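You operate a simulated robot arm through the tools that you are given. There is no shell and no other tool. Be economical: measure what you need, move in short steps, check, and stop when the job is done.

You are at the controls of a simulated robot arm. One attempt, no reset.

## Task
Wind 1.0 m of wire on to the blue bobbin.
Fine: the winder stays locked while the bobbin goes on; zero the counter and push the guide in before you wind; lock it again at the end.

The check looks at the end state, three seconds after you hand in, the way a careful person would. Anything else that was tipped, shoved, dropped, spilled or broken makes it a failure.

## Robot
A 6-joint arm with a two-finger parallel gripper, fixed in place. Base frame: the origin is at the foot of the arm, x ahead of it, y to its left, z up; the work surface is at about z = 0.808. Units: m, degrees, N and s.
With the tool pointing down near the work surface it reaches from about 0.34 to 0.76 m from the base axis. Its first joint turns from -66.0 to 66.0 degrees. Payload 2.45 kg.
The tool frame sits at the grasp point between the pads (the TCP): z along the fingers, y along the line on which they close. The tips reach 0.024 m beyond it. The gripper opens to 0.068 m. The fingers are 0.017 m wide and 0.01 m thick; the gripper's body (0.04 by 0.07 m) begins 0.041 m behind the TCP.
Orientation is that of the tool frame in the base frame, as a unit quaternion [x, y, z, w]. With the fingers straight down and closing along the base's y, the tool's x points along the base's -x, its y along +y and its z along -z.

## Interface
- The arm moves only by the tool servo_tool. Its argument "targets" is a list of rows, each a list of 3 entries, a list of its own where there are three numbers: the shift along the tool's x, y, z in m, then the turn, a rotation vector about the tool's x, y, z in degrees, then the finger opening in m, from 0 to 0.068. In form: [[[tx, ty, tz], [wx, wy, wz], claw], ...]. A call has 1 to 12 rows; each row shifts and turns the commanded pose from where the row before left it, along the tool's axes as they then stand. Rows are played at 5 a second. More than 0.05 m and 8.6 degrees between two rows, or a gripper value outside its range, and nothing of the call is played. A pose out of reach is approached as far as the arm can. The call stops where the force on the tool passes 40 N (or 10 N more than at its start, if that is more) or the arm is blocked; 0.2 s more then pass. The fingers move at their own pace (about 0.108 m/s each) and stop on an object; they squeeze with about 31 N. The grip force told is the motor's: it shows also when the fingers shut on nothing. Time passes only in rows, and 0.2 s behind the last, so rows that do not move let the fingers close. The reply holds the time, the measured pose of the TCP, the force on the tool along the base axes, the opening and the grip force, in the units named above and with some noise, with the torque about the TCP (base axes, N m) and any sound that the robot's microphone picked up, and new pictures: "show" is both (left out), scene, wrist or none.
- Cameras (640 x 400 px; columns grow to the right, rows downward): "scene" is fixed at [0.1603, 0.422, 1.4401]; the picture's right is [-0.75, -0.66, 0.00], its down [-0.52, 0.58, -0.62] and it looks along [0.42, -0.47, -0.78] (base axes); focal length 347 px, centre (320, 200). "wrist" rides on the gripper at [0.084, 0.011, -0.075] in the tool frame; the picture's right is [-0.13, 0.99, 0.00], its down [-0.60, -0.08, -0.79] and it looks along [-0.79, -0.10, 0.61] (tool axes); focal length 251 px, centre (320, 200). There is no depth. A picture from a camera that has moved, and an enlarged one, comes with that camera's place and axes in the base frame and with its lens.
- close_up(camera, box): a new picture of the part [left, top, right, bottom] of that camera's present view, enlarged. It takes no simulated time.
- job_done(): hands the job in; it is judged then, once.

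Go step by step. Nothing tells you positions but the pictures and the camera data: compare them with the known pose of the tool, close in by small moves and look again before you grip or let go. The budget is 120 turns and 200 pictures, counting those below and the enlarged ones. Unless the task says otherwise, let go and move clear before handing in, and close with one line.

The tools are called after "Request:" by a JSON object that holds its "name" and its "arguments". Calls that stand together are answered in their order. servo_tool: Moves the arm, as the interface text tells. Its arguments: {"type":"object","properties":{"targets":{"type":"array"},"show":{"type":"string","enum":["both","scene","wrist","none"]}},"required":["targets"]} The other tools are called the same way: close_up (camera, box) takes an enlarged picture of a part of a camera's view; job_done () hands the job in.

At the start:

```text
t: 0.0
tool_pos: [0.3935, 0.1364, 1.1241]
ee_rot: [0.0, 1.0, 0.0, 0.0]
force: [0.2, 0.2, 1.2]
moment: [-0.02, 0.0, 0.01]
grip_width: 0.0682
finger_force: 0.0
```

scene: 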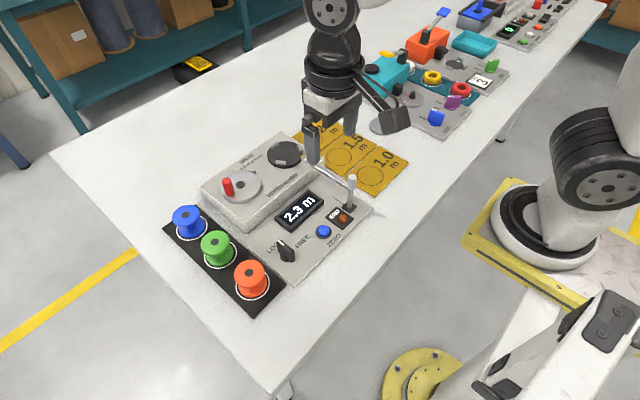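
wrist: 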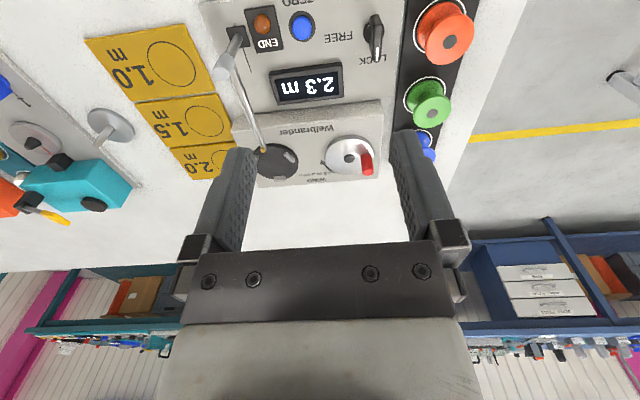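

I see a winder with a crank, a display at 2.3 m, a lock knob, a zero button, a guide lever, and three bobbins. I'll look closer first.

Request:
{"name": "close_up", "arguments": {"camera": "scene", "box": [160, 120, 420, 300]}}

Request:
{"name": "close_up", "arguments": {"camera": "wrist", "box": [190, 0, 480, 200]}}

```text
2.22 times, centred on (290, 210) of scene
camera zoom: at [0.1603, 0.422, 1.4401], right [-0.75, -0.66, 0.0], down [-0.52, 0.58, -0.62], along [0.42, -0.47, -0.78], focal length 770 px, centre (387, 178)
```

zoom: 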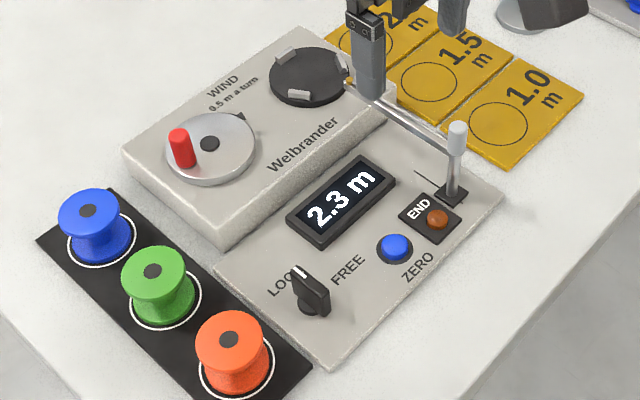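

```text
2.00 times, centred on (335, 100) of wrist
camera zoom: at [0.3081, 0.1482, 1.1983], right [0.13, 0.99, 0.0], down [0.6, -0.08, 0.79], along [0.79, -0.1, -0.61], focal length 503 px, centre (290, 400)
```

zoom: 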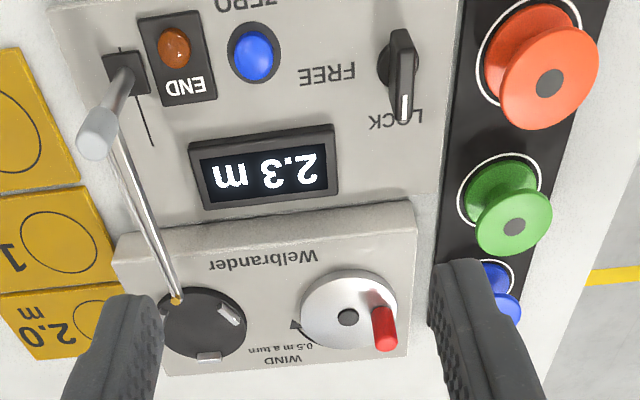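

The winder takes 0.5 m a turn, so two turns are needed. From the two views I put the spindle near (0.626, 0.027, 0.858), the crank centre near (0.630, 0.160) and the blue bobbin near (0.655, 0.289, top 0.856). I'll move above the blue bobbin.

Request:
{"name": "servo_tool", "arguments": {"targets": [[[-0.0374, 0.0218, 0.0091], [0, 0, 0], 0.068], [[-0.0374, 0.0218, 0.0091], [0, 0, 0], 0.068], [[-0.0374, 0.0218, 0.0091], [0, 0, 0], 0.068], [[-0.0374, 0.0218, 0.0091], [0, 0, 0], 0.068], [[-0.0374, 0.0218, 0.0091], [0, 0, 0], 0.068], [[-0.0374, 0.0218, 0.0091], [0, 0, 0], 0.068], [[-0.0374, 0.0218, 0.0091], [0, 0, 0], 0.068], [[0, 0, 0], [0, 0, 0], 0.068]]}}

```text
t: 1.8
tool_pos: [0.6545, 0.2915, 1.0602]
ee_rot: [0.0, 1.0, 0.0, -0.001]
force: [0.3, -0.2, -0.5]
moment: [-0.04, 0.0, 0.02]
grip_width: 0.0679
finger_force: 0.0
camera wrist: at [0.5698, 0.3019, 1.1343], right [0.13, 0.99, 0.0], down [0.6, -0.08, 0.79], along [0.79, -0.1, -0.61], focal length 251 px, centre (320, 200)
```

scene: 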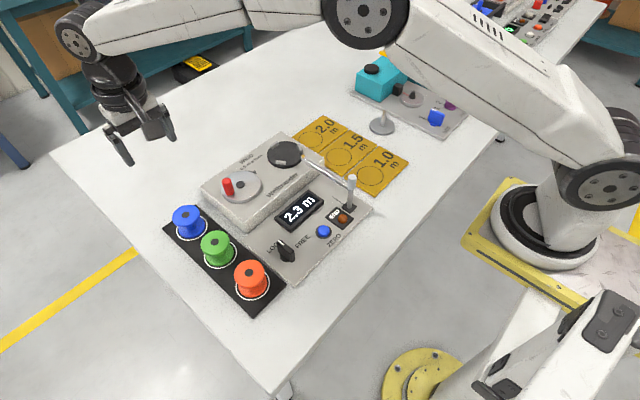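
wrist: 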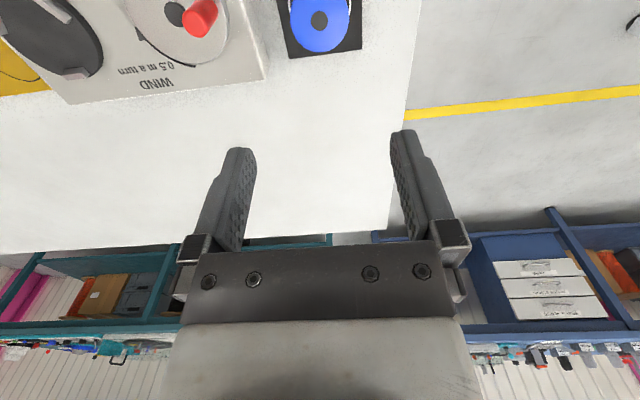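

The blue bobbin centre is confirmed at about (0.655, 0.291), flange about 55 mm. I look at the platter and bobbin in detail while descending.

Request:
{"name": "close_up", "arguments": {"camera": "scene", "box": [240, 120, 380, 210]}}

Request:
{"name": "servo_tool", "arguments": {"targets": [[[0, -0.001, 0.04], [0, 0, 0], 0.068], [[0, 0, 0.04], [0, 0, 0], 0.068], [[0, 0, 0.04], [0, 0, 0], 0.068], [[0, 0, 0.0], [0, 0, 0], 0.068]]}}

```text
4.44 times, centred on (310, 165) of scene
camera zoom: at [0.1603, 0.422, 1.4401], right [-0.75, -0.66, 0.0], down [-0.52, 0.58, -0.62], along [0.42, -0.47, -0.78], focal length 1540 px, centre (364, 356)
```

zoom: 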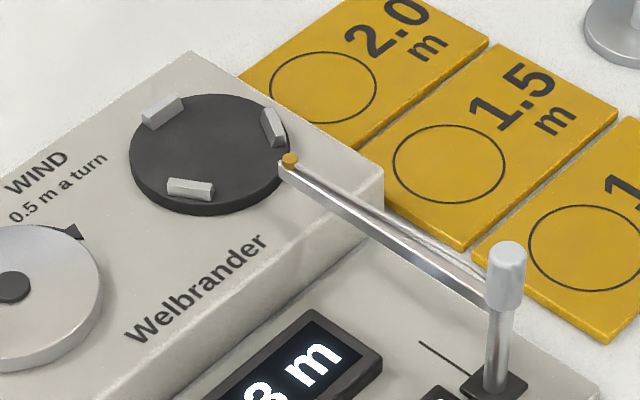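

```text
t: 2.8
tool_pos: [0.6538, 0.2895, 0.9372]
ee_rot: [-0.001, 1.0, 0.0, 0.0]
force: [0.5, -0.5, 0.8]
moment: [-0.02, -0.03, 0.05]
grip_width: 0.0682
finger_force: 0.0
camera wrist: at [0.5698, 0.2997, 1.013], right [0.13, 0.99, 0.0], down [0.6, -0.08, 0.79], along [0.79, -0.1, -0.61], focal length 251 px, centre (320, 200)
```

scene: 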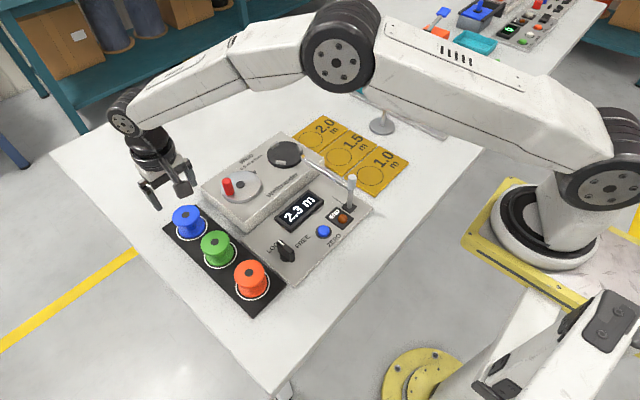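
wrist: 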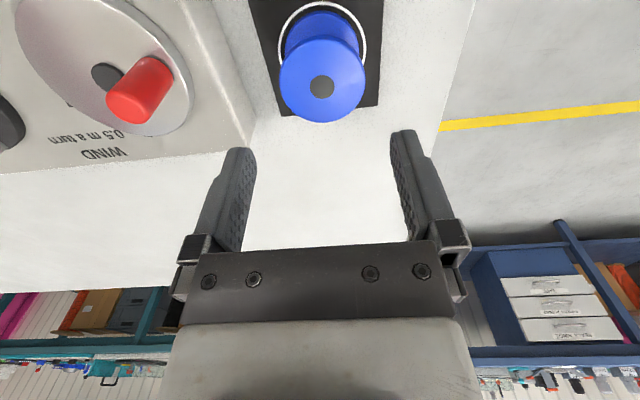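

The bobbin is centred under the open gripper, so I descend around the top flange and grip.

Request:
{"name": "servo_tool", "arguments": {"targets": [[[0, 0, 0.04], [0, 0, 0], 0.068], [[0, 0, 0.039], [0, 0, 0], 0.068], [[0, 0, 0.0], [0, 0, 0], 0.068], [[0, 0, 0.0], [0, 0, 0], 0.045], [[0, 0, 0.0], [0, 0, 0], 0.045], [[0, 0, 0.0], [0, 0, 0], 0.045]]}}

```text
t: 4.2
tool_pos: [0.6556, 0.2874, 0.8585]
ee_rot: [0.0, 1.0, 0.0, 0.0]
force: [-0.2, -0.6, 0.5]
moment: [0.0, 0.01, -0.01]
grip_width: 0.0549
finger_force: 30.9
camera wrist: at [0.5698, 0.2997, 0.9343], right [0.13, 0.99, 0.0], down [0.6, -0.08, 0.79], along [0.79, -0.1, -0.61], focal length 251 px, centre (320, 200)
```

scene: 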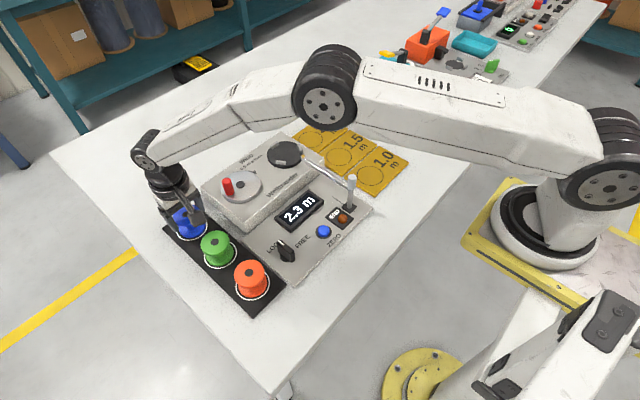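
wrist: 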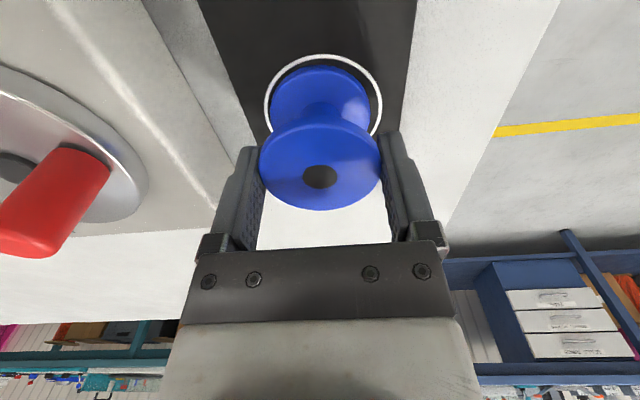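

The flange is held (opening 0.055). I lift and traverse to above the spindle platter.

Request:
{"name": "servo_tool", "arguments": {"targets": [[[0, 0, -0.03], [0, 0, 0], 0.045], [[0, 0, -0.04], [0, 0, 0], 0.045], [[0, 0, -0.04], [0, 0, 0], 0.045], [[0, 0, -0.03], [0, 0, 0], 0.045], [[0.0048, -0.0436, 0], [0, 0, 0], 0.045], [[0.0048, -0.0436, 0], [0, 0, 0], 0.045], [[0.0048, -0.0436, 0], [0, 0, 0], 0.045], [[0.0048, -0.0436, 0], [0, 0, 0], 0.045], [[0.0048, -0.0436, 0], [0, 0, 0], 0.045], [[0.0048, -0.0436, 0], [0, 0, 0], 0.045], [[0, 0, 0], [0, 0, 0], 0.045]]}}

Request:
{"name": "close_up", "arguments": {"camera": "wrist", "box": [160, 0, 480, 200]}}

Request:
{"name": "close_up", "arguments": {"camera": "scene", "box": [200, 90, 360, 190]}}

```text
t: 6.6
tool_pos: [0.6246, 0.0261, 1.0006]
ee_rot: [-0.001, 1.0, -0.001, 0.0]
force: [-0.2, 0.0, -1.4]
moment: [0.01, -0.01, -0.06]
grip_width: 0.0549
finger_force: 30.3
camera wrist: at [0.5409, 0.0378, 1.0762], right [0.13, 0.99, 0.0], down [0.6, -0.08, 0.79], along [0.79, -0.1, -0.61], focal length 251 px, centre (320, 200)
```

scene: 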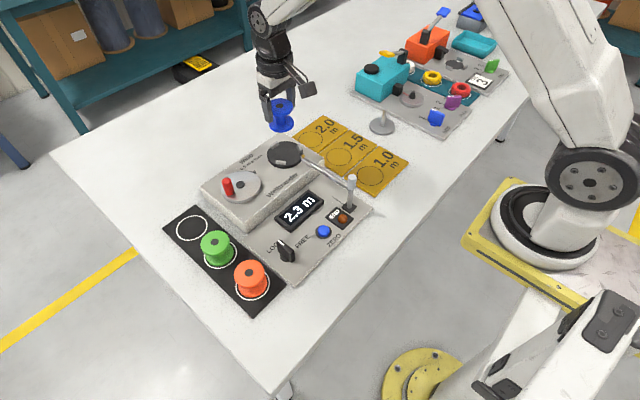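
wrist: 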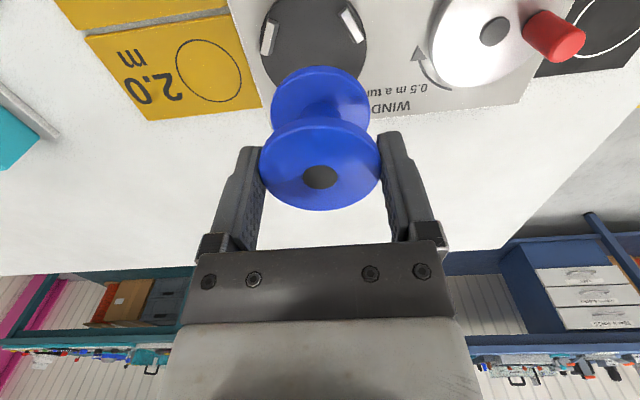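

```text
2.00 times, centred on (320, 100) of wrist
camera zoom: at [0.5409, 0.0378, 1.0762], right [0.13, 0.99, 0.0], down [0.6, -0.08, 0.79], along [0.79, -0.1, -0.61], focal length 503 px, centre (320, 400)
```

zoom: 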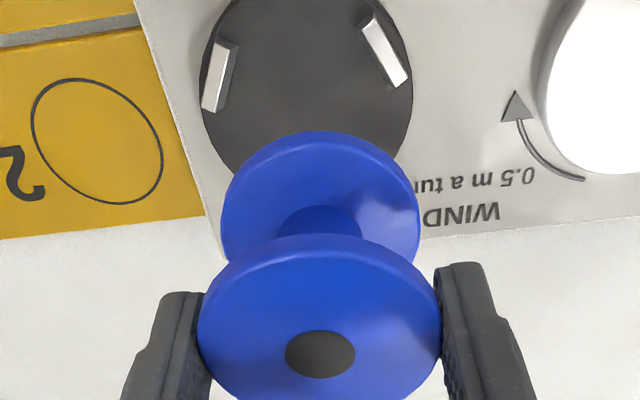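

```text
4.00 times, centred on (280, 140) of scene
camera zoom: at [0.1603, 0.422, 1.4401], right [-0.75, -0.66, 0.0], down [-0.52, 0.58, -0.62], along [0.42, -0.47, -0.78], focal length 1386 px, centre (480, 440)
```

zoom: 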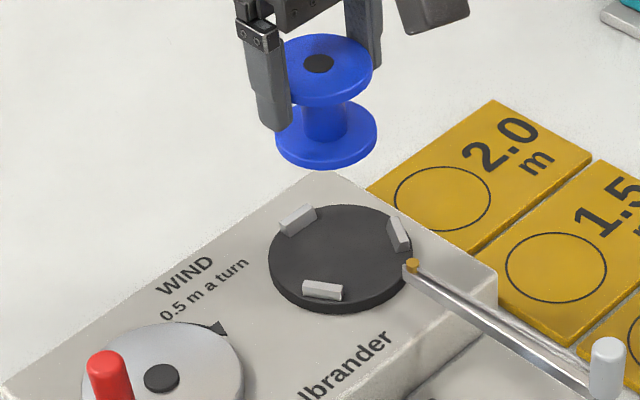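

From both views the platter's three clips centre at about (0.629, 0.022). I shift to that and lower to just above the clips for a check.

Request:
{"name": "servo_tool", "arguments": {"targets": [[[-0.0033, -0.0046, 0.0], [0, 0, 0], 0.045], [[0, 0, 0.035], [0, 0, 0], 0.045], [[0, 0, 0.035], [0, 0, 0], 0.045], [[0, 0, 0], [0, 0, 0], 0.045]]}}

Request:
{"name": "close_up", "arguments": {"camera": "wrist", "box": [160, 0, 480, 200]}}

Request:
{"name": "close_up", "arguments": {"camera": "scene", "box": [220, 100, 350, 180]}}

```text
t: 7.6
tool_pos: [0.6282, 0.0222, 0.9317]
ee_rot: [-0.001, 1.0, 0.002, 0.0]
force: [-0.9, -0.5, -0.7]
moment: [-0.02, 0.01, -0.04]
grip_width: 0.0548
finger_force: 30.9
camera wrist: at [0.5439, 0.034, 1.0055], right [0.13, 0.99, 0.0], down [0.6, -0.08, 0.79], along [0.79, -0.1, -0.61], focal length 251 px, centre (320, 200)
```

scene: 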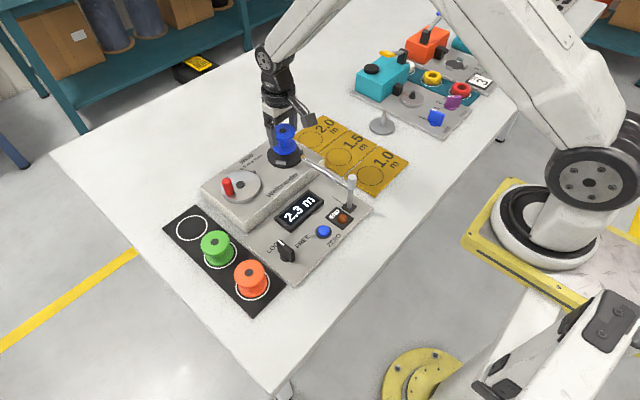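
wrist: 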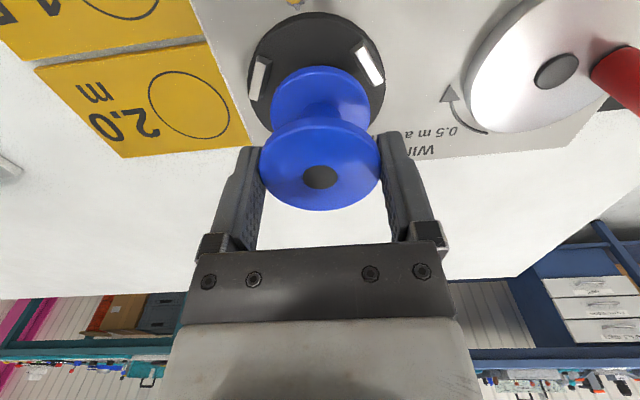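

```text
2.00 times, centred on (320, 100) of wrist
camera zoom: at [0.5439, 0.034, 1.0055], right [0.13, 0.99, 0.0], down [0.6, -0.08, 0.79], along [0.79, -0.1, -0.61], focal length 503 px, centre (320, 400)
```

zoom: 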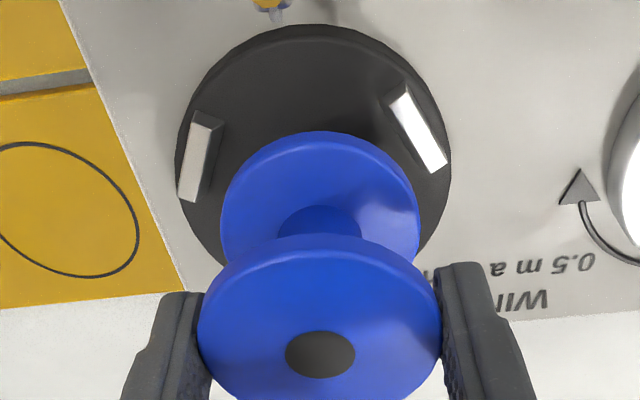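

```text
4.92 times, centred on (285, 140) of scene
camera zoom: at [0.1603, 0.422, 1.4401], right [-0.75, -0.66, 0.0], down [-0.52, 0.58, -0.62], along [0.42, -0.47, -0.78], focal length 1706 px, centre (492, 495)
```

zoom: 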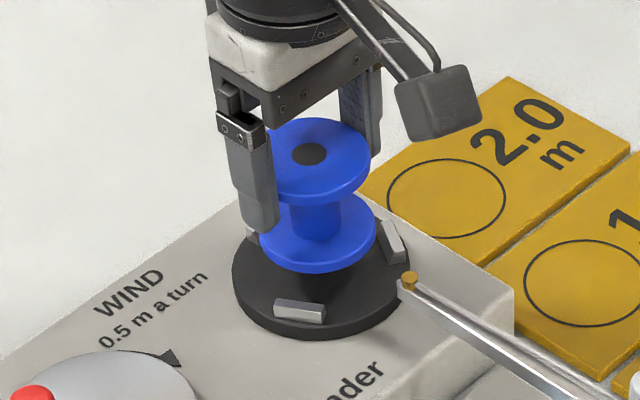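

Alignment is within about 2 mm. I nudge slightly and lower until it is nearly seated.

Request:
{"name": "servo_tool", "arguments": {"targets": [[[-0.0015, -0.0005, 0.007], [0, 0, 0], 0.045], [[0, 0, 0.007], [0, 0, 0], 0.045], [[0, 0, 0.004], [0, 0, 0], 0.045], [[0, 0, 0.002], [0, 0, 0], 0.045], [[0, 0, 0], [0, 0, 0], 0.045]]}}

Request:
{"name": "close_up", "arguments": {"camera": "scene", "box": [220, 100, 350, 180]}}

```text
t: 8.8
tool_pos: [0.6296, 0.0231, 0.9106]
ee_rot: [0.001, 1.0, 0.001, 0.0]
force: [-0.4, -1.3, -1.2]
moment: [-0.01, 0.0, 0.01]
grip_width: 0.0547
finger_force: 31.1
camera wrist: at [0.546, 0.0332, 0.9853], right [0.13, 0.99, 0.0], down [0.6, -0.08, 0.79], along [0.79, -0.1, -0.61], focal length 251 px, centre (320, 200)
```

scene: 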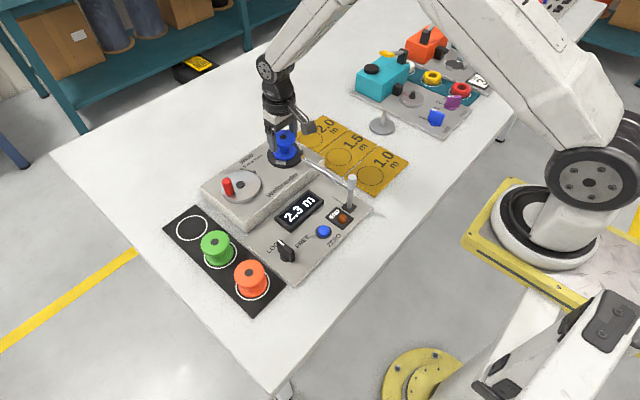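
wrist: 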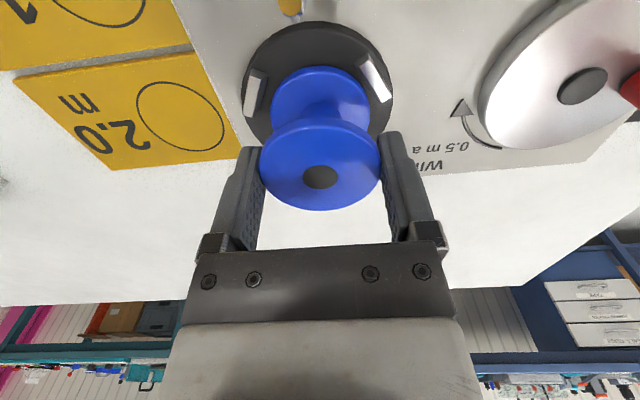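

```text
4.92 times, centred on (285, 140) of scene
camera zoom: at [0.1603, 0.422, 1.4401], right [-0.75, -0.66, 0.0], down [-0.52, 0.58, -0.62], along [0.42, -0.47, -0.78], focal length 1706 px, centre (492, 495)
```

zoom: 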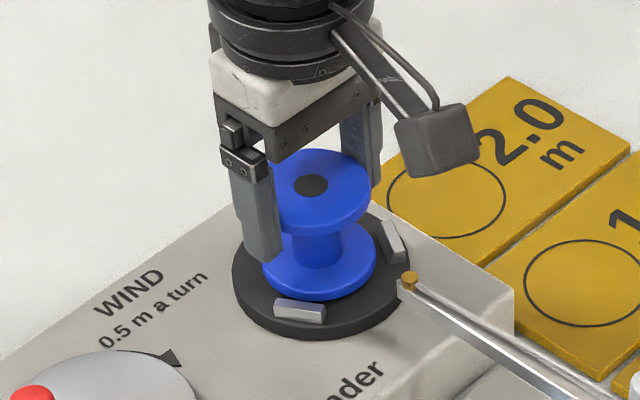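

Still no contact force; I go down in small steps.

Request:
{"name": "servo_tool", "arguments": {"targets": [[[0, 0, 0.0015], [0, 0, 0], 0.045], [[0, 0, 0.0015], [0, 0, 0], 0.045], [[0, 0, 0.001], [0, 0, 0], 0.045], [[0, 0, 0], [0, 0, 0], 0.045]], "show": "none"}}

Request:
{"name": "close_up", "arguments": {"camera": "scene", "box": [220, 100, 350, 180]}}

```text
t: 9.8
tool_pos: [0.6303, 0.0229, 0.9054]
ee_rot: [0.0, 1.0, 0.0, -0.001]
force: [-0.2, 0.2, -0.8]
moment: [-0.01, 0.0, 0.0]
grip_width: 0.0547
finger_force: 30.8
```

```text
4.92 times, centred on (285, 140) of scene
camera zoom: at [0.1603, 0.422, 1.4401], right [-0.75, -0.66, 0.0], down [-0.52, 0.58, -0.62], along [0.42, -0.47, -0.78], focal length 1706 px, centre (492, 495)
```

zoom: 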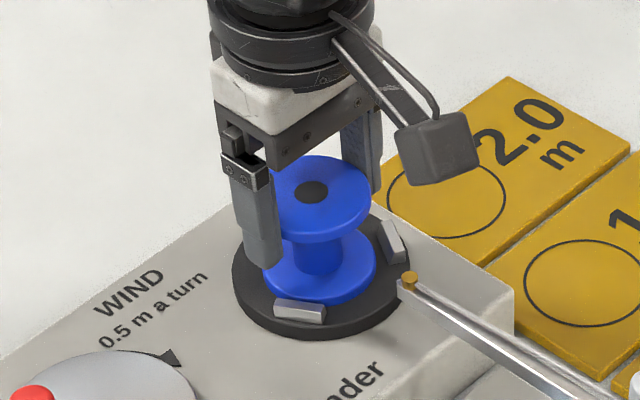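

Request:
{"name": "servo_tool", "arguments": {"targets": [[[0, 0, 0.001], [0, 0, 0], 0.045], [[0, 0, 0.001], [0, 0, 0], 0.045], [[0, 0, 0], [0, 0, 0], 0.045]], "show": "none"}}

```text
t: 10.6
tool_pos: [0.63, 0.0224, 0.9055]
ee_rot: [-0.001, 1.0, 0.0, 0.0]
force: [-6.2, 0.6, 18.7]
moment: [-0.05, 0.35, -0.06]
grip_width: 0.0548
finger_force: 30.7
```

Contact at z ≈ 0.905, which matches the expected seated height. I check the view before letting go.

Request:
{"name": "servo_tool", "arguments": {"targets": [[[0.001, 0, -0.0005], [0, 0, 0], 0.045], [[0, 0, 0], [0, 0, 0], 0.045]], "show": "wrist"}}

Request:
{"name": "close_up", "arguments": {"camera": "wrist", "box": [220, 0, 420, 125]}}

Request:
{"name": "close_up", "arguments": {"camera": "scene", "box": [250, 120, 330, 170]}}

```text
t: 11.2
tool_pos: [0.6306, 0.0222, 0.9062]
ee_rot: [-0.001, 1.0, -0.001, 0.003]
force: [3.8, 1.0, 15.1]
moment: [0.02, -0.02, 0.01]
grip_width: 0.0549
finger_force: 31.3
camera wrist: at [0.5456, 0.0334, 0.9806], right [0.13, 0.99, 0.0], down [0.6, -0.08, 0.8], along [0.79, -0.1, -0.61], focal length 251 px, centre (320, 200)
```

wrist: 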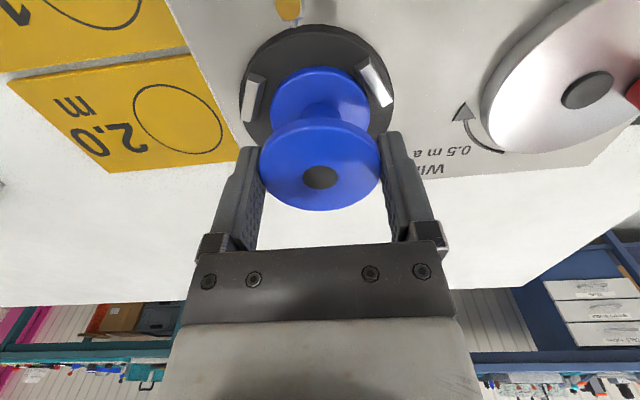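

```text
3.20 times, centred on (320, 62) of wrist
camera zoom: at [0.5456, 0.0334, 0.9806], right [0.13, 0.99, 0.0], down [0.6, -0.08, 0.8], along [0.79, -0.1, -0.61], focal length 805 px, centre (320, 640)
```

zoom: 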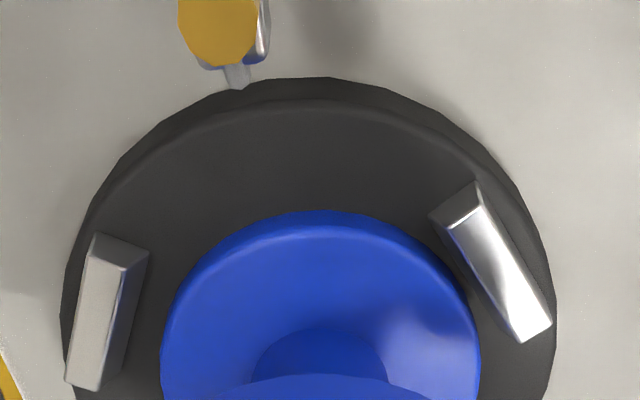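

```text
8.00 times, centred on (290, 145) of scene
camera zoom: at [0.16, 0.422, 1.4401], right [-0.75, -0.66, 0.0], down [-0.52, 0.58, -0.62], along [0.42, -0.47, -0.78], focal length 2773 px, centre (560, 640)
```

zoom: 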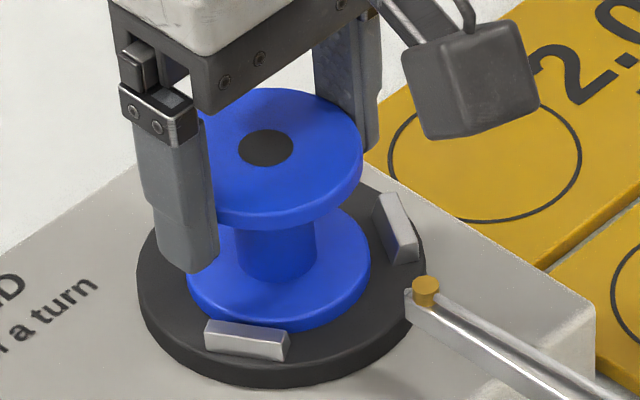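

It sits flat between the clips. I release and rise straight up.

Request:
{"name": "servo_tool", "arguments": {"targets": [[[0, 0, 0], [0, 0, 0], 0.068], [[0, 0, 0], [0, 0, 0], 0.068], [[0, 0, -0.03], [0, 0, 0], 0.068], [[0, 0, -0.05], [0, 0, 0], 0.068], [[0.03, 0, -0.03], [0, 0, 0], 0.068], [[0, 0, 0], [0, 0, 0], 0.068]]}}

Request:
{"name": "close_up", "arguments": {"camera": "scene", "box": [230, 110, 390, 210]}}

Request:
{"name": "close_up", "arguments": {"camera": "wrist", "box": [160, 0, 480, 200]}}

```text
t: 12.6
tool_pos: [0.5975, 0.0222, 1.014]
ee_rot: [0.0, 1.0, 0.0, -0.001]
force: [0.5, 0.6, -0.1]
moment: [0.0, -0.03, -0.03]
grip_width: 0.0681
finger_force: 0.0
camera wrist: at [0.5146, 0.0335, 1.0902], right [0.13, 0.99, 0.0], down [0.6, -0.08, 0.79], along [0.79, -0.1, -0.61], focal length 251 px, centre (320, 200)
```

scene: 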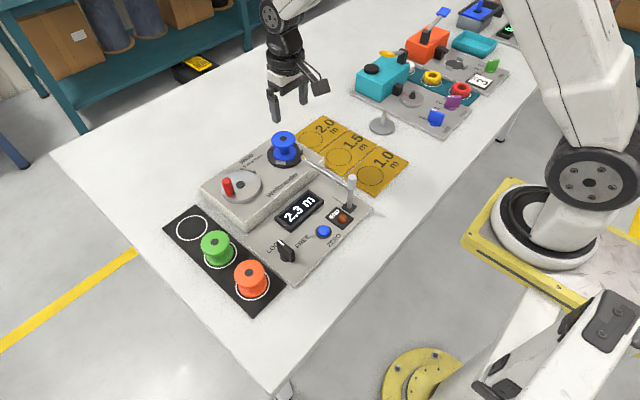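
wrist: 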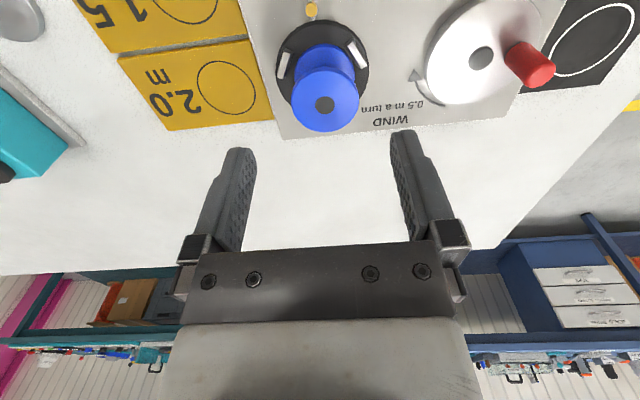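

```text
4.00 times, centred on (310, 160) of scene
camera zoom: at [0.1602, 0.422, 1.4401], right [-0.75, -0.66, 0.0], down [-0.52, 0.58, -0.62], along [0.42, -0.47, -0.78], focal length 1386 px, centre (360, 360)
```

zoom: 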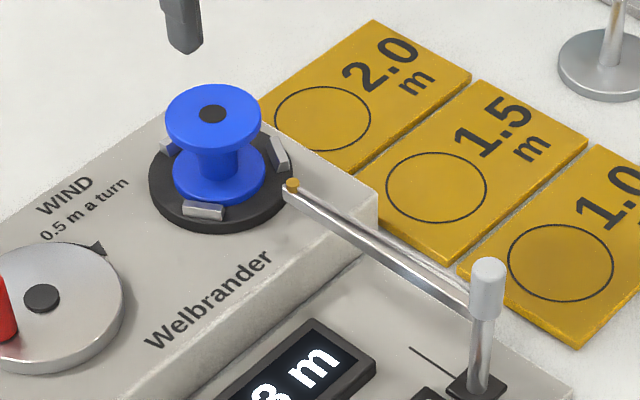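

```text
2.00 times, centred on (320, 100) of wrist
camera zoom: at [0.5146, 0.0335, 1.0902], right [0.13, 0.99, 0.0], down [0.6, -0.08, 0.79], along [0.79, -0.1, -0.61], focal length 503 px, centre (320, 400)
```

zoom: 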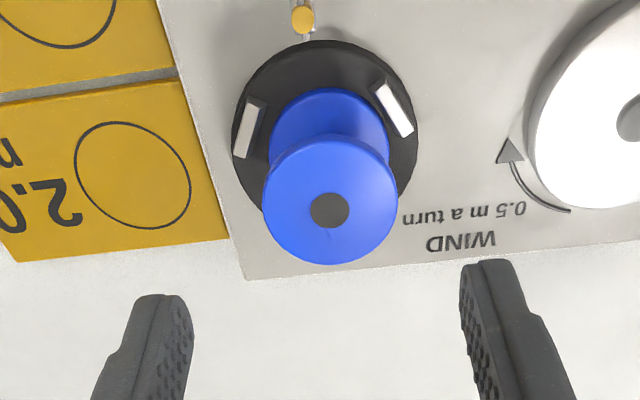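

The bobbin is seated in the clips. Next I close the fingers and go above the blue ZERO button near (0.428, 0.108).

Request:
{"name": "servo_tool", "arguments": {"targets": [[[0.0345, 0.0173, 0.005], [0, 0, 0], 0.0], [[0.0345, 0.0173, 0.01], [0, 0, 0], 0.0], [[0.0345, 0.0173, 0.02], [0, 0, 0], 0.0], [[0.0345, 0.0173, 0.025], [0, 0, 0], 0.0], [[0.0345, 0.0173, 0.025], [0, 0, 0], 0.0], [[0, 0, 0.025], [0, 0, 0], 0.0], [[0, 0, 0.0], [0, 0, 0], 0.0]]}}

Request:
{"name": "close_up", "arguments": {"camera": "scene", "box": [250, 170, 410, 270]}}

Request:
{"name": "close_up", "arguments": {"camera": "wrist", "box": [160, 0, 480, 200]}}

```text
t: 14.2
tool_pos: [0.4257, 0.109, 0.9053]
ee_rot: [0.0, 1.0, 0.001, 0.001]
force: [0.2, -0.3, -0.2]
moment: [0.01, 0.0, 0.02]
grip_width: 0.0001
finger_force: 23.6
camera wrist: at [0.3415, 0.1202, 0.98], right [0.13, 0.99, 0.0], down [0.6, -0.08, 0.79], along [0.79, -0.1, -0.61], focal length 251 px, centre (320, 200)
```

scene: 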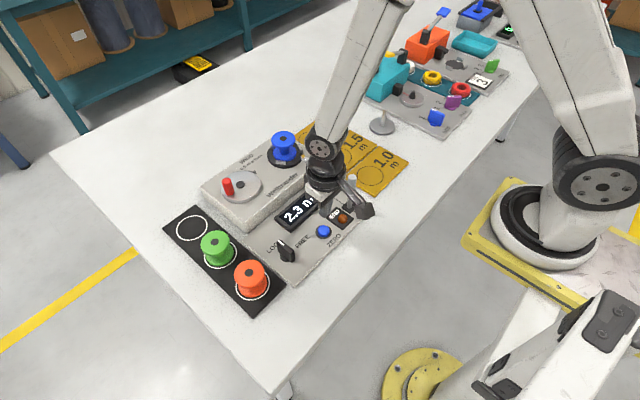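
wrist: 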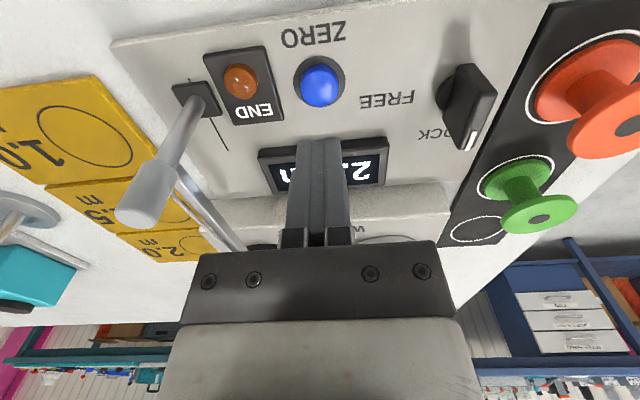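

```text
4.00 times, centred on (330, 220) of scene
camera zoom: at [0.1602, 0.422, 1.4401], right [-0.75, -0.66, 0.0], down [-0.52, 0.58, -0.62], along [0.42, -0.47, -0.78], focal length 1386 px, centre (280, 120)
```

zoom: 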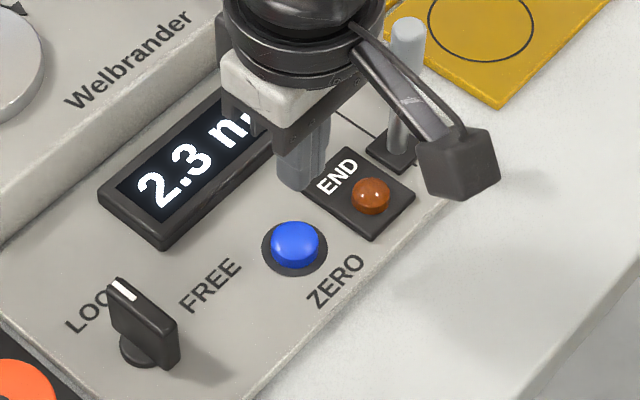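

```text
2.00 times, centred on (320, 100) of wrist
camera zoom: at [0.3415, 0.1202, 0.98], right [0.13, 0.99, 0.0], down [0.6, -0.08, 0.79], along [0.79, -0.1, -0.61], focal length 503 px, centre (320, 400)
```

zoom: 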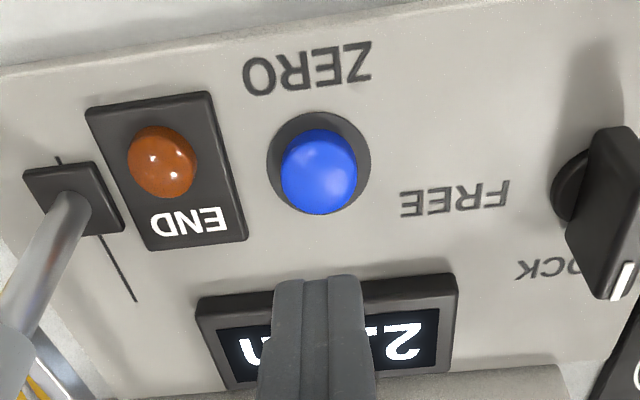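

The fingers are right above the button (0.427, 0.108). I press down in small steps.

Request:
{"name": "servo_tool", "arguments": {"targets": [[[0.001, 0, 0.03], [0, 0, 0], 0.0], [[0, 0, 0.027], [0, 0, 0], 0.0], [[0, 0, 0.002], [0, 0, 0], 0.0], [[0, 0, 0.002], [0, 0, 0], 0.0], [[0, 0, 0.002], [0, 0, 0], 0.0], [[0, 0, 0.0], [0, 0, 0], 0.0]]}}

```text
t: 15.6
tool_pos: [0.4255, 0.1081, 0.8418]
ee_rot: [0.0, 1.0, 0.0, 0.001]
force: [-1.1, 0.3, 2.1]
moment: [0.02, 0.02, 0.02]
grip_width: 0.0001
finger_force: 23.2
heard: click
camera wrist: at [0.3416, 0.1195, 0.9172], right [0.13, 0.99, 0.0], down [0.6, -0.08, 0.79], along [0.79, -0.1, -0.61], focal length 251 px, centre (320, 200)
```

scene: 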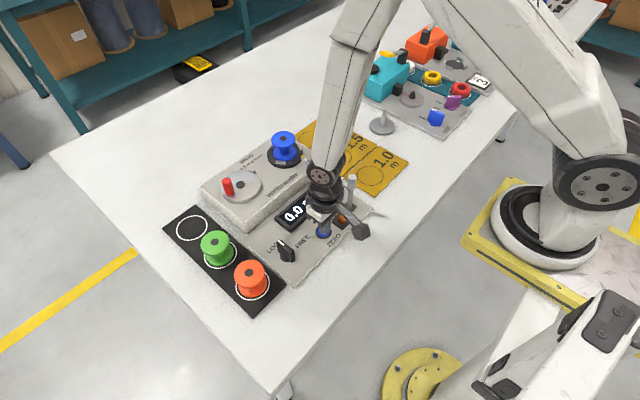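
wrist: 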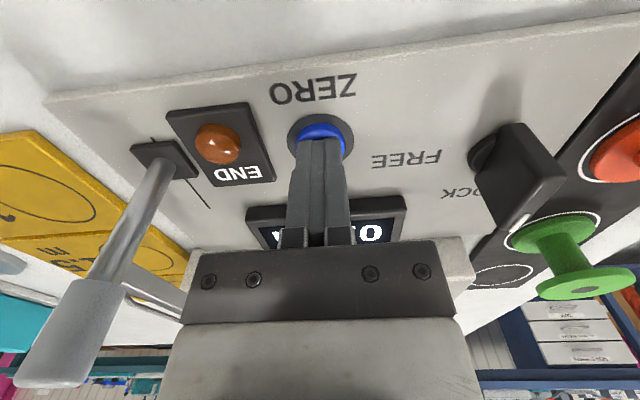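

The counter reads 0.0. Next I rise, go behind the guide post (0.428, 0.021) with closed fingers, and lower to cap height.

Request:
{"name": "servo_tool", "arguments": {"targets": [[[0, 0, -0.04], [0, 0, 0], 0.0], [[0, 0, -0.04], [0, 0, 0], 0.0], [[0, 0, -0.03], [0, 0, 0], 0.0], [[0.017, -0.03, 0.0], [0, 0, 0], 0.0], [[0.017, -0.03, 0.0], [0, 0, 0], 0.0], [[0, -0.0263, 0.0], [0, 0, 0], 0.0], [[0, 0, 0.024], [0, 0, 0], 0.0], [[0, 0, 0.024], [0, 0, 0], 0.0], [[0, 0, 0.0], [0, 0, 0], 0.0]]}}

Request:
{"name": "close_up", "arguments": {"camera": "scene", "box": [270, 130, 430, 230]}}

```text
t: 17.6
tool_pos: [0.3918, 0.0227, 0.9042]
ee_rot: [-0.001, 1.0, -0.001, 0.0]
force: [0.1, -0.2, -0.2]
moment: [-0.03, 0.03, -0.02]
grip_width: 0.0
finger_force: 23.8
camera wrist: at [0.3075, 0.0332, 0.979], right [0.13, 0.99, 0.0], down [0.6, -0.08, 0.79], along [0.79, -0.1, -0.61], focal length 251 px, centre (320, 200)
```

scene: 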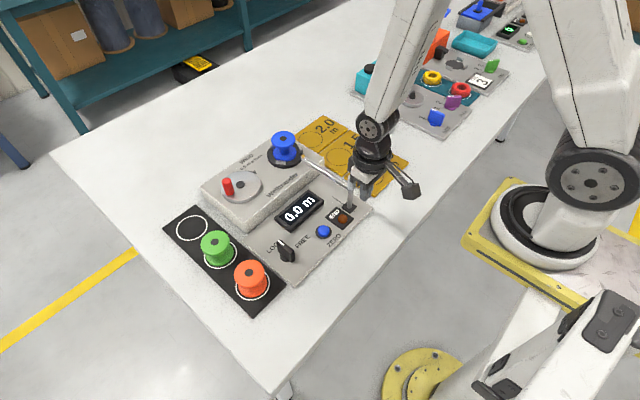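
wrist: 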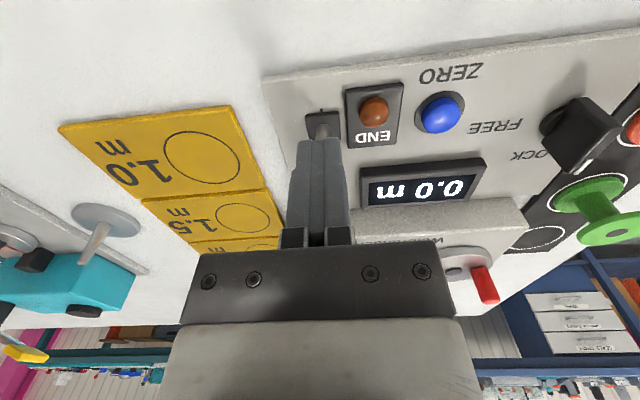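

```text
4.00 times, centred on (350, 180) of scene
camera zoom: at [0.1603, 0.422, 1.4401], right [-0.75, -0.66, 0.0], down [-0.52, 0.58, -0.62], along [0.42, -0.47, -0.78], focal length 1386 px, centre (200, 280)
```

zoom: 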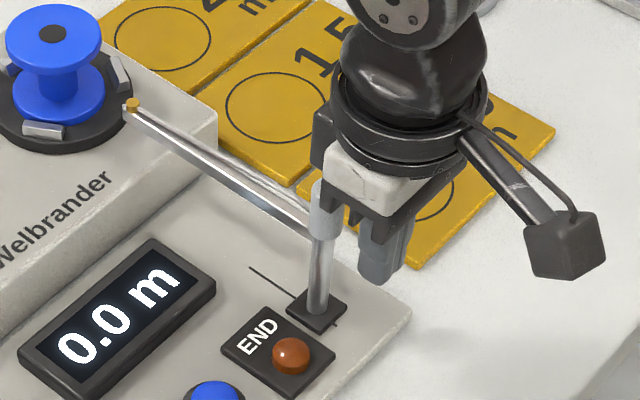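

Fingers are behind the post. I push the guide in (+x) in 5 mm steps.

Request:
{"name": "servo_tool", "arguments": {"targets": [[[-0.007, 0, 0], [0, 0, 0], 0.0], [[-0.007, 0, 0], [0, 0, 0], 0.0], [[-0.006, 0, 0], [0, 0, 0], 0.0], [[-0.005, 0, 0], [0, 0, 0], 0.0], [[-0.005, 0, 0], [0, 0, 0], 0.0], [[-0.005, 0, 0], [0, 0, 0], 0.0], [[-0.005, 0, 0], [0, 0, 0], 0.0], [[0, 0, 0], [0, 0, 0], 0.0]]}}

Request:
{"name": "close_up", "arguments": {"camera": "scene", "box": [250, 120, 410, 220]}}

```text
t: 19.4
tool_pos: [0.4321, 0.022, 0.9043]
ee_rot: [0.0, 1.0, 0.0, 0.0]
force: [-0.4, 1.1, -0.1]
moment: [0.01, 0.01, 0.04]
grip_width: 0.0001
finger_force: 23.4
camera wrist: at [0.3478, 0.0335, 0.9793], right [0.13, 0.99, 0.0], down [0.6, -0.08, 0.79], along [0.79, -0.1, -0.61], focal length 251 px, centre (320, 200)
```

scene: 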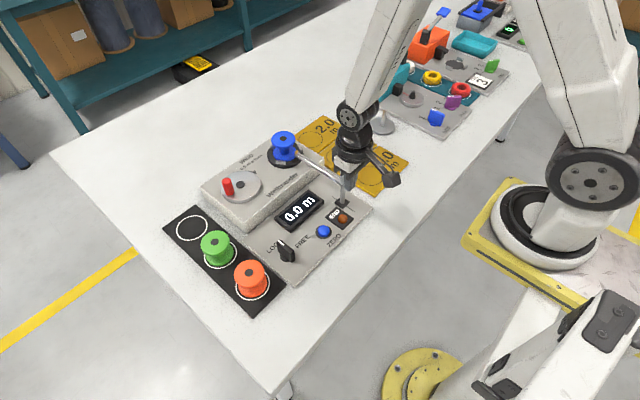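
wrist: 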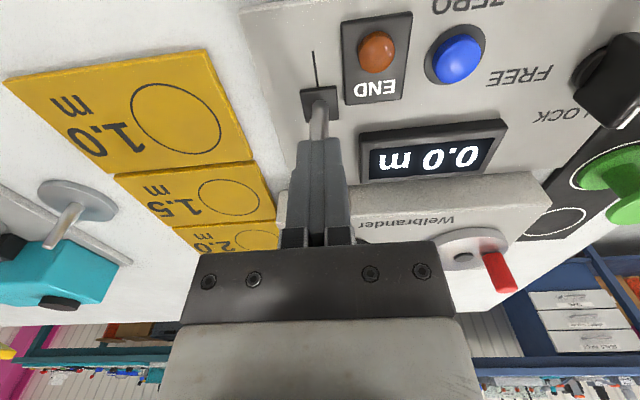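

```text
4.00 times, centred on (330, 170) of scene
camera zoom: at [0.1603, 0.422, 1.4401], right [-0.75, -0.66, 0.0], down [-0.52, 0.58, -0.62], along [0.42, -0.47, -0.78], focal length 1386 px, centre (280, 320)
```

zoom: 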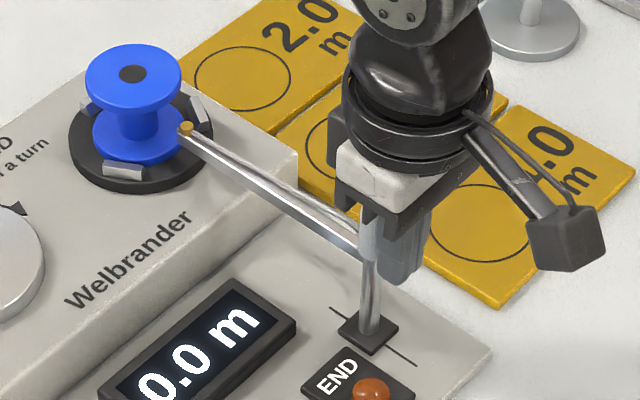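

The guide slides smoothly; some slot remains. I continue in 3 mm steps.

Request:
{"name": "servo_tool", "arguments": {"targets": [[[-0.003, 0, 0], [0, 0, 0], 0.0], [[-0.003, 0, 0], [0, 0, 0], 0.0], [[-0.003, 0, 0], [0, 0, 0], 0.0], [[-0.003, 0, 0], [0, 0, 0], 0.0], [[0, 0, 0], [0, 0, 0], 0.0]]}}

Request:
{"name": "close_up", "arguments": {"camera": "scene", "box": [250, 120, 410, 220]}}

Request:
{"name": "close_up", "arguments": {"camera": "wrist", "box": [220, 0, 460, 150]}}

```text
t: 20.6
tool_pos: [0.4442, 0.0224, 0.9042]
ee_rot: [0.0, 1.0, 0.0, 0.0]
force: [-0.1, 0.0, 0.6]
moment: [0.01, -0.03, 0.04]
grip_width: 0.0002
finger_force: 23.0
camera wrist: at [0.3595, 0.0332, 0.979], right [0.13, 0.99, 0.0], down [0.6, -0.08, 0.79], along [0.79, -0.1, -0.61], focal length 251 px, centre (320, 200)
```

scene: 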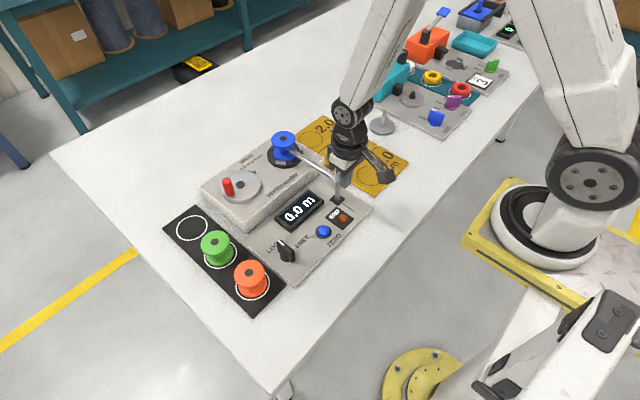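
wrist: 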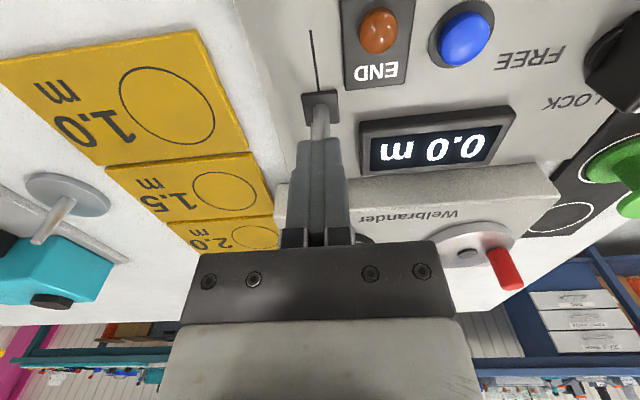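

```text
4.00 times, centred on (330, 170) of scene
camera zoom: at [0.1603, 0.422, 1.4401], right [-0.75, -0.66, 0.0], down [-0.52, 0.58, -0.62], along [0.42, -0.47, -0.78], focal length 1386 px, centre (280, 320)
```

zoom: 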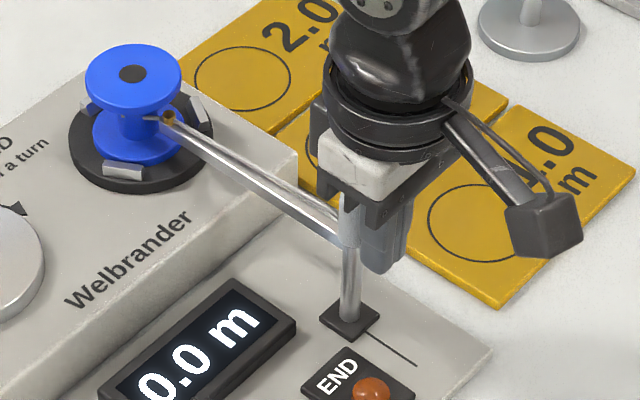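

```text
2.67 times, centred on (340, 75) of wrist
camera zoom: at [0.3595, 0.0332, 0.979], right [0.13, 0.99, 0.0], down [0.6, -0.08, 0.79], along [0.79, -0.1, -0.61], focal length 670 px, centre (267, 533)
```

zoom: 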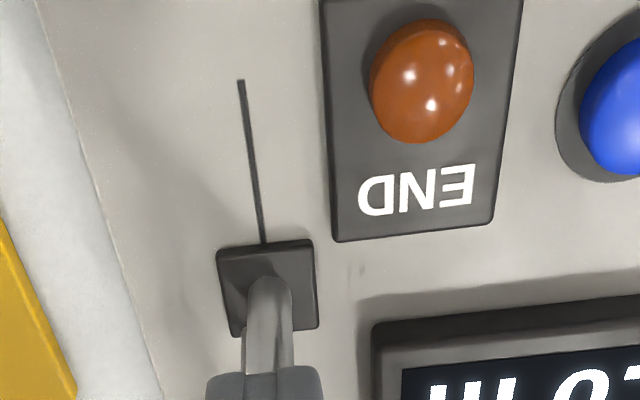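

The guide tip is now just beside the bobbin core. I push a little further to find the end stop.

Request:
{"name": "servo_tool", "arguments": {"targets": [[[-0.002, 0, 0], [0, 0, 0], 0.0], [[-0.002, 0, 0], [0, 0, 0], 0.0], [[0, 0, 0], [0, 0, 0], 0.0]], "show": "none"}}

Request:
{"name": "close_up", "arguments": {"camera": "scene", "box": [250, 120, 410, 220]}}

```text
t: 21.4
tool_pos: [0.4479, 0.0215, 0.9038]
ee_rot: [-0.001, 1.0, 0.0, -0.001]
force: [-4.9, 0.1, 0.8]
moment: [0.02, -0.03, -0.05]
grip_width: 0.0
finger_force: 23.9
```

```text
4.00 times, centred on (330, 170) of scene
camera zoom: at [0.1601, 0.422, 1.4401], right [-0.75, -0.66, 0.0], down [-0.52, 0.58, -0.62], along [0.42, -0.47, -0.78], focal length 1386 px, centre (280, 320)
```

zoom: 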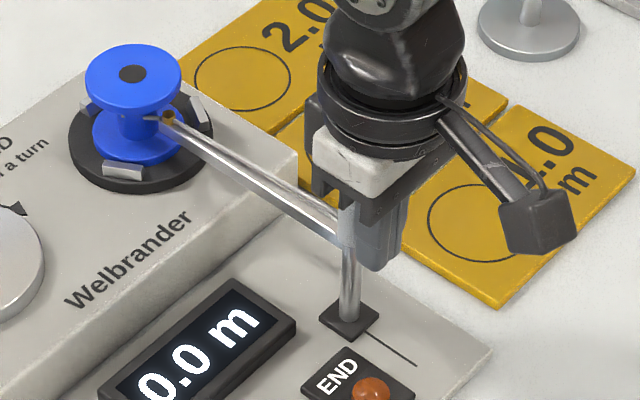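

The guide has hit its stop (5 N) and sits at the core. I back off, rise, and go above the LOCK/FREE knob near (0.447, 0.202).

Request:
{"name": "servo_tool", "arguments": {"targets": [[[0.02, 0, 0], [0, 0, 0], 0.0], [[0, 0, -0.03], [0, 0, 0], 0.0], [[0, 0, -0.03], [0, 0, 0], 0.0], [[-0.0036, 0.0361, 0], [0, 0, 0], 0.0], [[-0.0036, 0.0361, 0], [0, 0, 0], 0.03], [[-0.0036, 0.0361, 0], [0, 0, 0], 0.04], [[-0.0036, 0.0361, 0], [0, 0, 0], 0.04], [[-0.0036, 0.0361, 0], [0, 0, 0], 0.04], [[0, 0, 0.04], [0, 0, 0], 0.04], [[0, 0, 0.0], [0, 0, 0], 0.04]]}}

Request:
{"name": "close_up", "arguments": {"camera": "scene", "box": [220, 190, 348, 270]}}

Request:
{"name": "close_up", "arguments": {"camera": "wrist", "box": [220, 0, 420, 125]}}

```text
t: 23.6
tool_pos: [0.4475, 0.2039, 0.9235]
ee_rot: [0.0, 1.0, 0.0, 0.0]
force: [1.5, -0.1, 0.1]
moment: [-0.01, -0.03, 0.0]
grip_width: 0.04
finger_force: 0.0
camera wrist: at [0.3627, 0.2143, 0.9989], right [0.13, 0.99, 0.0], down [0.6, -0.08, 0.79], along [0.79, -0.1, -0.61], focal length 251 px, centre (320, 200)
```

scene: 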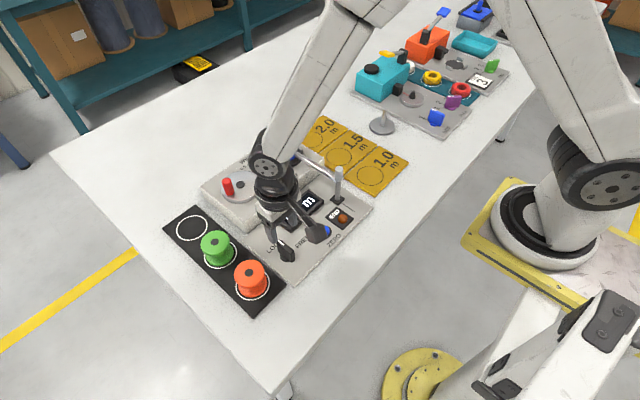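
wrist: 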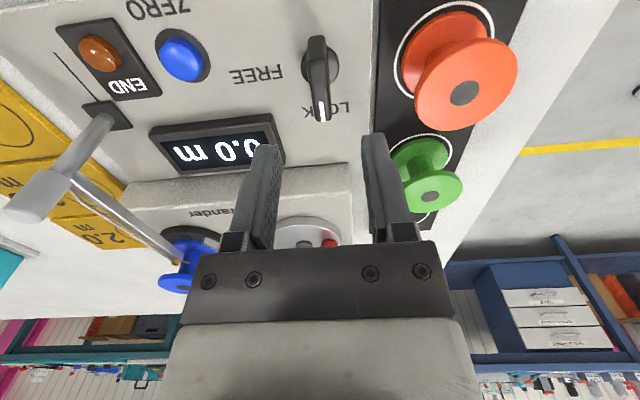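

```text
5.00 times, centred on (284, 230) of scene
camera zoom: at [0.1603, 0.422, 1.4401], right [-0.75, -0.66, 0.0], down [-0.52, 0.58, -0.62], along [0.42, -0.47, -0.78], focal length 1733 px, centre (500, 50)
```

zoom: 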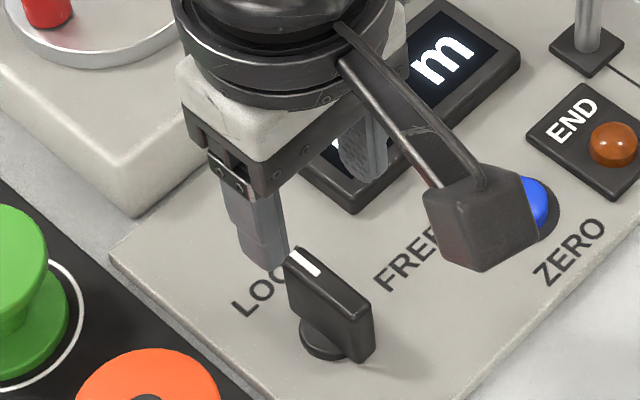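

```text
3.20 times, centred on (320, 62) of wrist
camera zoom: at [0.3627, 0.2143, 0.9989], right [0.13, 0.99, 0.0], down [0.6, -0.08, 0.79], along [0.79, -0.1, -0.61], focal length 805 px, centre (320, 640)
```

zoom: 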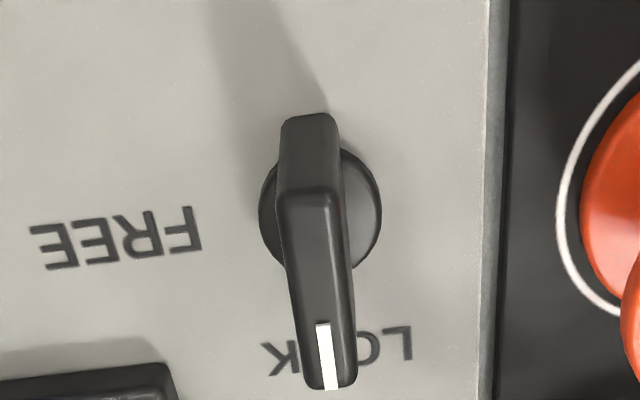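

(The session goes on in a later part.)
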